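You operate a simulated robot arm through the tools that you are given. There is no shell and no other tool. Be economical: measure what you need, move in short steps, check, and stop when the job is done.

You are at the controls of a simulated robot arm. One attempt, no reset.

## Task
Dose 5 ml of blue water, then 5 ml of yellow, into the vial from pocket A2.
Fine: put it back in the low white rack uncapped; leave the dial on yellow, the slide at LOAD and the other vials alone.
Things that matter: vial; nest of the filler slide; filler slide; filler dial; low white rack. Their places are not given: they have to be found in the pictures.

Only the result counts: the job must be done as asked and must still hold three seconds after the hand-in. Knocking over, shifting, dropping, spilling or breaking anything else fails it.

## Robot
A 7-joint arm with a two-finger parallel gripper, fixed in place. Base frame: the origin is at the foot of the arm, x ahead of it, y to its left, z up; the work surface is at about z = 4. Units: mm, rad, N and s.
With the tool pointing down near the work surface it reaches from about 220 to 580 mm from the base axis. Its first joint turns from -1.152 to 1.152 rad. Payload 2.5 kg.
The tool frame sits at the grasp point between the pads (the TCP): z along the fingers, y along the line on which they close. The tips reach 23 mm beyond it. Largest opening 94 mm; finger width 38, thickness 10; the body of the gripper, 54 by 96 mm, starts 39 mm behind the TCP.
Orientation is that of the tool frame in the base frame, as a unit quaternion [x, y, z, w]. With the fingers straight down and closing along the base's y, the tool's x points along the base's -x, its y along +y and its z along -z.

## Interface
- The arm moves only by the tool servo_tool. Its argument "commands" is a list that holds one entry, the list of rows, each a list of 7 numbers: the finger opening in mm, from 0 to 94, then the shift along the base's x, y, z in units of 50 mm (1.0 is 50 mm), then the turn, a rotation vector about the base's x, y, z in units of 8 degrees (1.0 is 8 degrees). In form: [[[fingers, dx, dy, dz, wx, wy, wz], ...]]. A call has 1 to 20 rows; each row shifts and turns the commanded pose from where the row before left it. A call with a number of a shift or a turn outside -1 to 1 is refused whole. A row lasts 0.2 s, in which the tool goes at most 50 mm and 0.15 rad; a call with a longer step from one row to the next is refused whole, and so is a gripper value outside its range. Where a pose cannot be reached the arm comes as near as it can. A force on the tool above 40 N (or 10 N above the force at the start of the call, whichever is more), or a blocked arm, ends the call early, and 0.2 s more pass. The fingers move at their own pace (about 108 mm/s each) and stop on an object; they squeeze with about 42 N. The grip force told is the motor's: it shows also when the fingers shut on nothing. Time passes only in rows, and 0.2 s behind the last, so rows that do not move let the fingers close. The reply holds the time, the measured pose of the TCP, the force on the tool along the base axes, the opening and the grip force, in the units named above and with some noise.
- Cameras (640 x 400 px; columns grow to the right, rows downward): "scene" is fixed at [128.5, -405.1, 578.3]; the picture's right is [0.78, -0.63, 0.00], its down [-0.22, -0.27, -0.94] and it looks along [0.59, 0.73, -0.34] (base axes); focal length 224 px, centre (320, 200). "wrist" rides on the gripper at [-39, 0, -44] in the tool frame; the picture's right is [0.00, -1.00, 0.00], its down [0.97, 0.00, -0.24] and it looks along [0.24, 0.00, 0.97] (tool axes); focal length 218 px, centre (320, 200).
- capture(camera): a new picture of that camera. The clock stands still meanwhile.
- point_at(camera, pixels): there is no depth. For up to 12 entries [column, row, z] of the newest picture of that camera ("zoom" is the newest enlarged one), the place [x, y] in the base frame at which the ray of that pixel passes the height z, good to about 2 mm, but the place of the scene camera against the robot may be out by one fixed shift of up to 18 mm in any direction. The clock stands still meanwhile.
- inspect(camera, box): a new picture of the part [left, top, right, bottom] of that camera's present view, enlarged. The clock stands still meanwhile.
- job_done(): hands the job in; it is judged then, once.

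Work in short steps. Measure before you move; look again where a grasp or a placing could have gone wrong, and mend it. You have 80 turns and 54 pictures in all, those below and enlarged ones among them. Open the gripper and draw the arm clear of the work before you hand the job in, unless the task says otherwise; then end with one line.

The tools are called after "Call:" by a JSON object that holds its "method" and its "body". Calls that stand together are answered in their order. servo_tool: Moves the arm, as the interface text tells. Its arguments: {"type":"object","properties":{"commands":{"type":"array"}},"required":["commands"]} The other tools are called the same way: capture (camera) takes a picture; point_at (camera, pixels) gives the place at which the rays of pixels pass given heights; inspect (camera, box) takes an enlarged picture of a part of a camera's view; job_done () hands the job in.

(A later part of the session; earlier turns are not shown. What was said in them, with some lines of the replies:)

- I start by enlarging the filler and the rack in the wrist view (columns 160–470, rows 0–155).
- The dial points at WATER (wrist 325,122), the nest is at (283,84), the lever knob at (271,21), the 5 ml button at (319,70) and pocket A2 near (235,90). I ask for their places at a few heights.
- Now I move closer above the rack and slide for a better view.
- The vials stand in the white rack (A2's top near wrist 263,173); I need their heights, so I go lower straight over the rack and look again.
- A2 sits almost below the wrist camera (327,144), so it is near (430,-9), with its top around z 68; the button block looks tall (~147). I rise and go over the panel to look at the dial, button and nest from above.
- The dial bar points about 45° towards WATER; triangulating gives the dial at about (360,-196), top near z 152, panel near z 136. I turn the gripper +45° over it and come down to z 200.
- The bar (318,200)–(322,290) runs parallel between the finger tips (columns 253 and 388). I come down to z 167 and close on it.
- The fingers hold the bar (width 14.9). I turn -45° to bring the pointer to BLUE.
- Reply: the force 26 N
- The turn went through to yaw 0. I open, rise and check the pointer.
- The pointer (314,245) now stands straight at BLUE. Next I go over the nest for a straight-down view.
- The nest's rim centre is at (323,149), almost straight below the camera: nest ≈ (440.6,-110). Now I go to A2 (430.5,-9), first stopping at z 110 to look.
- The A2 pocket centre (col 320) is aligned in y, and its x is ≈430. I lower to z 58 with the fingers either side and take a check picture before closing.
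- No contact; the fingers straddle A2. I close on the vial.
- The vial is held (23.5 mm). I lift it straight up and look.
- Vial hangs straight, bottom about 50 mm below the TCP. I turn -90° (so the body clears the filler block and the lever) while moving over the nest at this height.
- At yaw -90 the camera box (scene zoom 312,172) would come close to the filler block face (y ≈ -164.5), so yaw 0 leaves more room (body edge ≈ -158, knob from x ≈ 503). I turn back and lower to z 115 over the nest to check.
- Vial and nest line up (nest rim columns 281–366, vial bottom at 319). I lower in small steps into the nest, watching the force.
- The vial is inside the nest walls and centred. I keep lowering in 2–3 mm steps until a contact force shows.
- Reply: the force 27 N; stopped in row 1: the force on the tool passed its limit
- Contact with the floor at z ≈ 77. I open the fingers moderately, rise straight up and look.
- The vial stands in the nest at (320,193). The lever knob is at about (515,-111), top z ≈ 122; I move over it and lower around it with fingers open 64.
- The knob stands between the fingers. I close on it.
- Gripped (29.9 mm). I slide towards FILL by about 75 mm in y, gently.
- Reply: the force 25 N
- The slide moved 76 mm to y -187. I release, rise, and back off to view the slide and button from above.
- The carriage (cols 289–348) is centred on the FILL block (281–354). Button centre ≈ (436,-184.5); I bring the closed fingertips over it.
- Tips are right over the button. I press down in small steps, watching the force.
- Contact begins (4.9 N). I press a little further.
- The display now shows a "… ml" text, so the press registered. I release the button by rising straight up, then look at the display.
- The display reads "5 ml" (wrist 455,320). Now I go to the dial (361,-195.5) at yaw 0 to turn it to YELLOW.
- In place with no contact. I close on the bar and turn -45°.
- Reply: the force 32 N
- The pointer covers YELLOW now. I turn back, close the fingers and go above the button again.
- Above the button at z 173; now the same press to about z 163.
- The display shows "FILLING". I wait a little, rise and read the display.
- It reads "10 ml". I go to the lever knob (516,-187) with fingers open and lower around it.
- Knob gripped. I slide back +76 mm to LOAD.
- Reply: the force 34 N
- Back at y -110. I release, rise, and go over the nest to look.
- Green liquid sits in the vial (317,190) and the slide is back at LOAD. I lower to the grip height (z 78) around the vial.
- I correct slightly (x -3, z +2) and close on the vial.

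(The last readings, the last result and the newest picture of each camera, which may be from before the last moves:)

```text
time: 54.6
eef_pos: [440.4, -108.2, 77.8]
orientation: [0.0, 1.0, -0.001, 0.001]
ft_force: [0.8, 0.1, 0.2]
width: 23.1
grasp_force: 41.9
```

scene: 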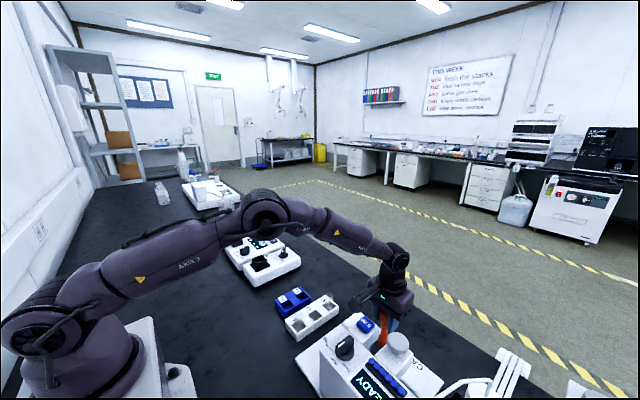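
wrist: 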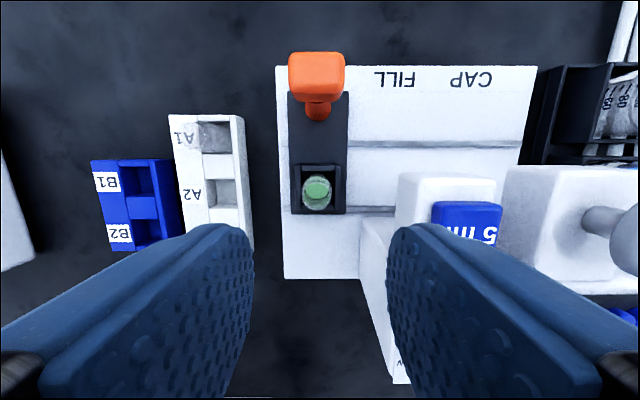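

Vial held (23.1). I lift straight up smoothly.

Call:
{"method": "servo_tool", "body": {"commands": [[[14, 0, 0, 0.2, 0, 0, 0], [14, 0, 0, 0.4, 0, 0, 0], [14, 0, 0, 0.5, 0, 0, 0], [14, 0, 0, 0.4, 0, 0, 0], [14, 0, 0, 0.3, 0, 0, 0], [14, 0, 0, 0.1, 0, 0, 0], [14, 0, 0, 0, 0, 0, 0]]]}}

Call:
{"method": "capture", "body": {"camera": "wrist"}}

```text
time: 56.2
eef_pos: [441.2, -108.1, 172.2]
orientation: [-0.001, 1.0, -0.001, 0.002]
ft_force: [0.7, -0.6, 0.1]
width: 23.2
grasp_force: 42.4
```

```text
11 pictures are left
```

wrist: 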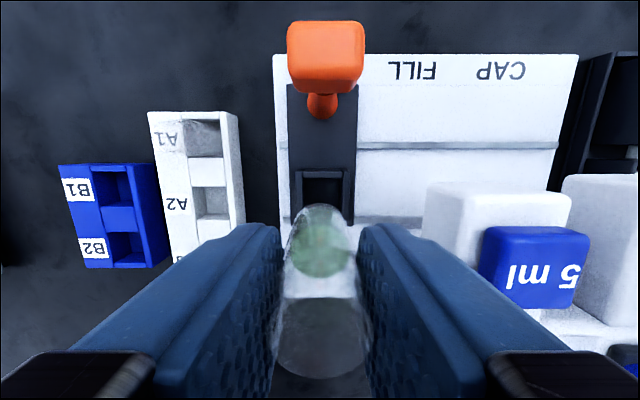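

Vial is held upright with green liquid. I carry it gently over A2 (x 429.5, y -10.5) and lower to z 105.

Call:
{"method": "servo_tool", "body": {"commands": [[[14, -0.03, 0.2, 0, 0, 0, 0], [14, -0.04, 0.35, 0, 0, 0, 0], [14, -0.05, 0.4, 0, 0, 0, 0], [14, -0.05, 0.4, 0, 0, 0, 0], [14, -0.04, 0.35, 0, 0, 0, 0], [14, -0.02, 0.25, 0, 0, 0, 0], [14, 0, 0, -0.3, 0, 0, 0], [14, 0, 0, -0.5, 0, 0, 0], [14, 0, 0, -0.4, 0, 0, 0], [14, 0, 0, -0.14, 0, 0, 0], [14, 0, 0, 0, 0, 0, 0]]]}}

Call:
{"method": "capture", "body": {"camera": "wrist"}}

```text
time: 58.6
eef_pos: [427.4, -8.7, 108.3]
orientation: [0.0, 1.0, -0.001, 0.002]
ft_force: [0.1, -0.6, -0.4]
width: 23.3
grasp_force: 42.2
```

```text
10 pictures are left
```

wrist: 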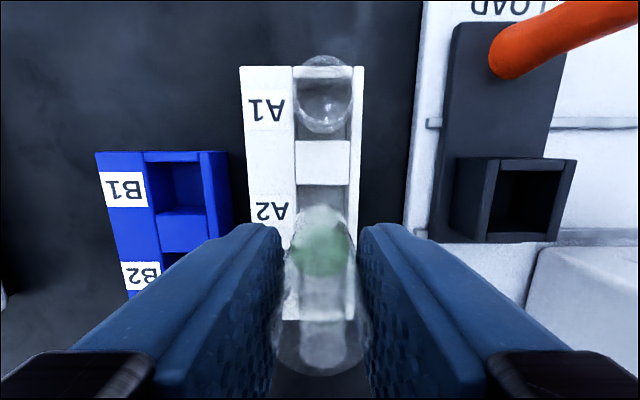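

The pocket (cols 297–350) is about 2 mm right of the vial (≈319.5): I shift y -2, x +1.5 and lower to z 82, then check.

Call:
{"method": "servo_tool", "body": {"commands": [[[14, 0.03, -0.04, 0, 0, 0, 0], [14, 0, 0, -0.3, 0, 0, 0], [14, 0, 0, -0.22, 0, 0, 0], [14, 0, 0, 0, 0, 0, 0]]]}}

Call:
{"method": "inspect", "body": {"camera": "wrist", "box": [200, 100, 440, 250]}}

Call:
{"method": "inspect", "body": {"camera": "scene", "box": [270, 270, 370, 350]}}

```text
time: 59.6
eef_pos: [428.7, -11.8, 79.0]
orientation: [0.0, 1.0, -0.001, 0.002]
ft_force: [-0.5, 0.8, -0.5]
width: 23.3
grasp_force: 42.3
```

```text
2.67 times, centred on (320, 175) of wrist
```

zoom: 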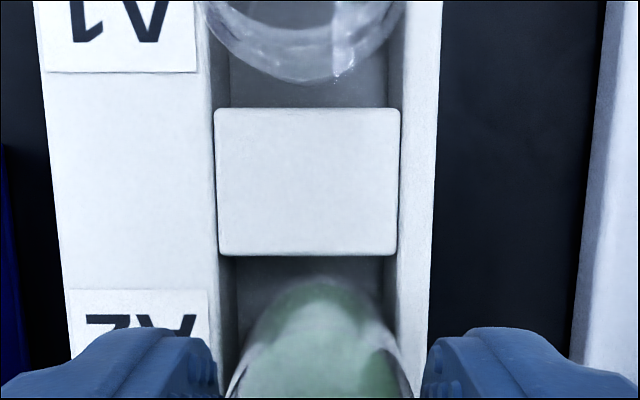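

```text
5.00 times, centred on (320, 310) of scene
```

zoom: 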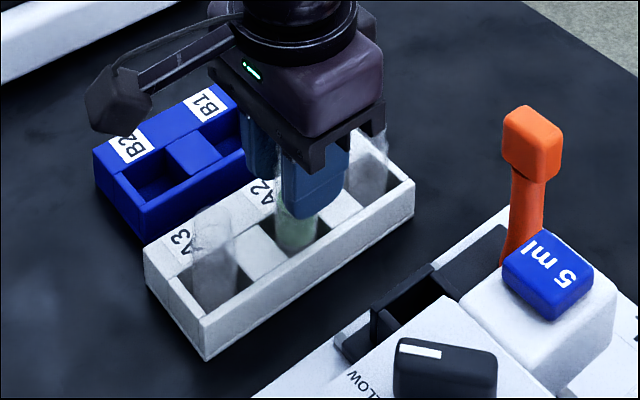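

The vial enters the pocket, about 1 mm to the right of centre (318 vs 308). I nudge +1 mm in y and lower to z ≈ 60.

Call:
{"method": "servo_tool", "body": {"commands": [[[14, 0, 0.025, 0, 0, 0, 0], [14, 0, 0, -0.14, 0, 0, 0], [14, 0, 0, -0.14, 0, 0, 0], [14, 0, 0, -0.08, 0, 0, 0], [14, 0, 0, 0, 0, 0, 0]]]}}

```text
time: 60.8
eef_pos: [429.4, -12.6, 62.2]
orientation: [0.0, 1.0, -0.001, 0.002]
ft_force: [-1.0, -0.3, -0.2]
width: 23.1
grasp_force: 42.6
```

No contact yet. Down in 2 mm steps.

Call:
{"method": "servo_tool", "body": {"commands": [[[14, 0, 0.01, -0.04, 0, 0, 0], [14, 0, 0, -0.04, 0, 0, 0], [14, 0, 0, 0, 0, 0, 0]]]}}

```text
time: 61.6
eef_pos: [429.3, -11.2, 60.6]
orientation: [0.0, 1.0, 0.0, 0.003]
ft_force: [-1.7, -0.3, 12.9]
width: 23.3
grasp_force: 42.0
```

12.9 N straight up: the vial is on the pocket floor. I open and rise straight up.

Call:
{"method": "servo_tool", "body": {"commands": [[[30, 0, 0, 0, 0, 0, 0], [46, 0, 0, 0, 0, 0, 0], [46, 0, 0, 0.3, 0, 0, 0], [46, 0, 0, 0.6, 0, 0, 0], [46, 0, 0, 0.8, 0, 0, 0], [46, 0, 0, 0.8, 0, 0, 0], [46, -0.5, 0, 0.3, 0, 0, 0], [46, -0.5, 0, 0, 0, 0, 0], [46, 0, 0, 0, 0, 0, 0]]]}}

Call:
{"method": "capture", "body": {"camera": "wrist"}}

Call:
{"method": "inspect", "body": {"camera": "scene", "box": [270, 270, 430, 390]}}

```text
time: 63.6
eef_pos: [377.7, -11.6, 197.9]
orientation: [0.0, 1.0, -0.001, 0.002]
ft_force: [-0.1, 0.4, -0.7]
width: 46.2
grasp_force: 0.1
```

```text
7 pictures are left
```

wrist: 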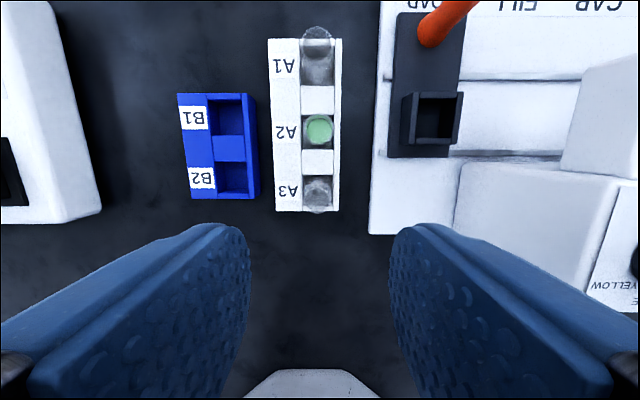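

```text
3.33 times, centred on (350, 330) of scene
```

zoom: 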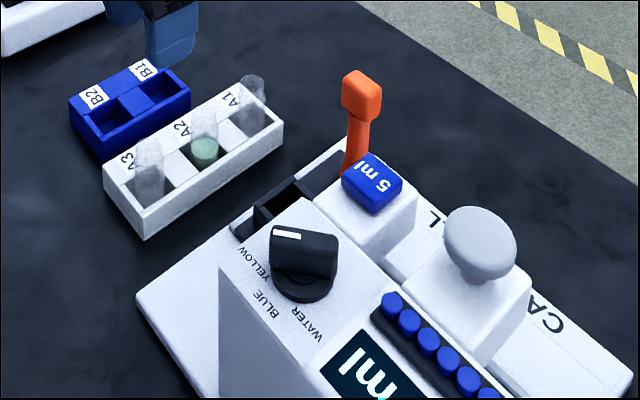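

The filled vial stands upright in A2 (319,130), dial on YELLOW, slide at LOAD. I raise the arm a bit further and hand in.

Call:
{"method": "servo_tool", "body": {"commands": [[[80, 0, 0, 0.8, 0, 0, 0], [80, 0, 0, 0.8, 0, 0, 0], [80, 0, 0, 0, 0, 0, 0]]]}}

Call:
{"method": "job_done", "body": {}}

```text
time: 64.4
eef_pos: [381.2, -9.0, 280.2]
orientation: [-0.001, 1.0, -0.002, 0.002]
ft_force: [0.5, 0.5, -0.1]
width: 80.0
grasp_force: 0.0
```

```text
The job is handed in.
```

The A2 vial got 5 ml of blue, then 5 ml of yellow (display read 10 ml), and is back uncapped in pocket A2, with the dial on YELLOW, the slide at LOAD and the other vials untouched.
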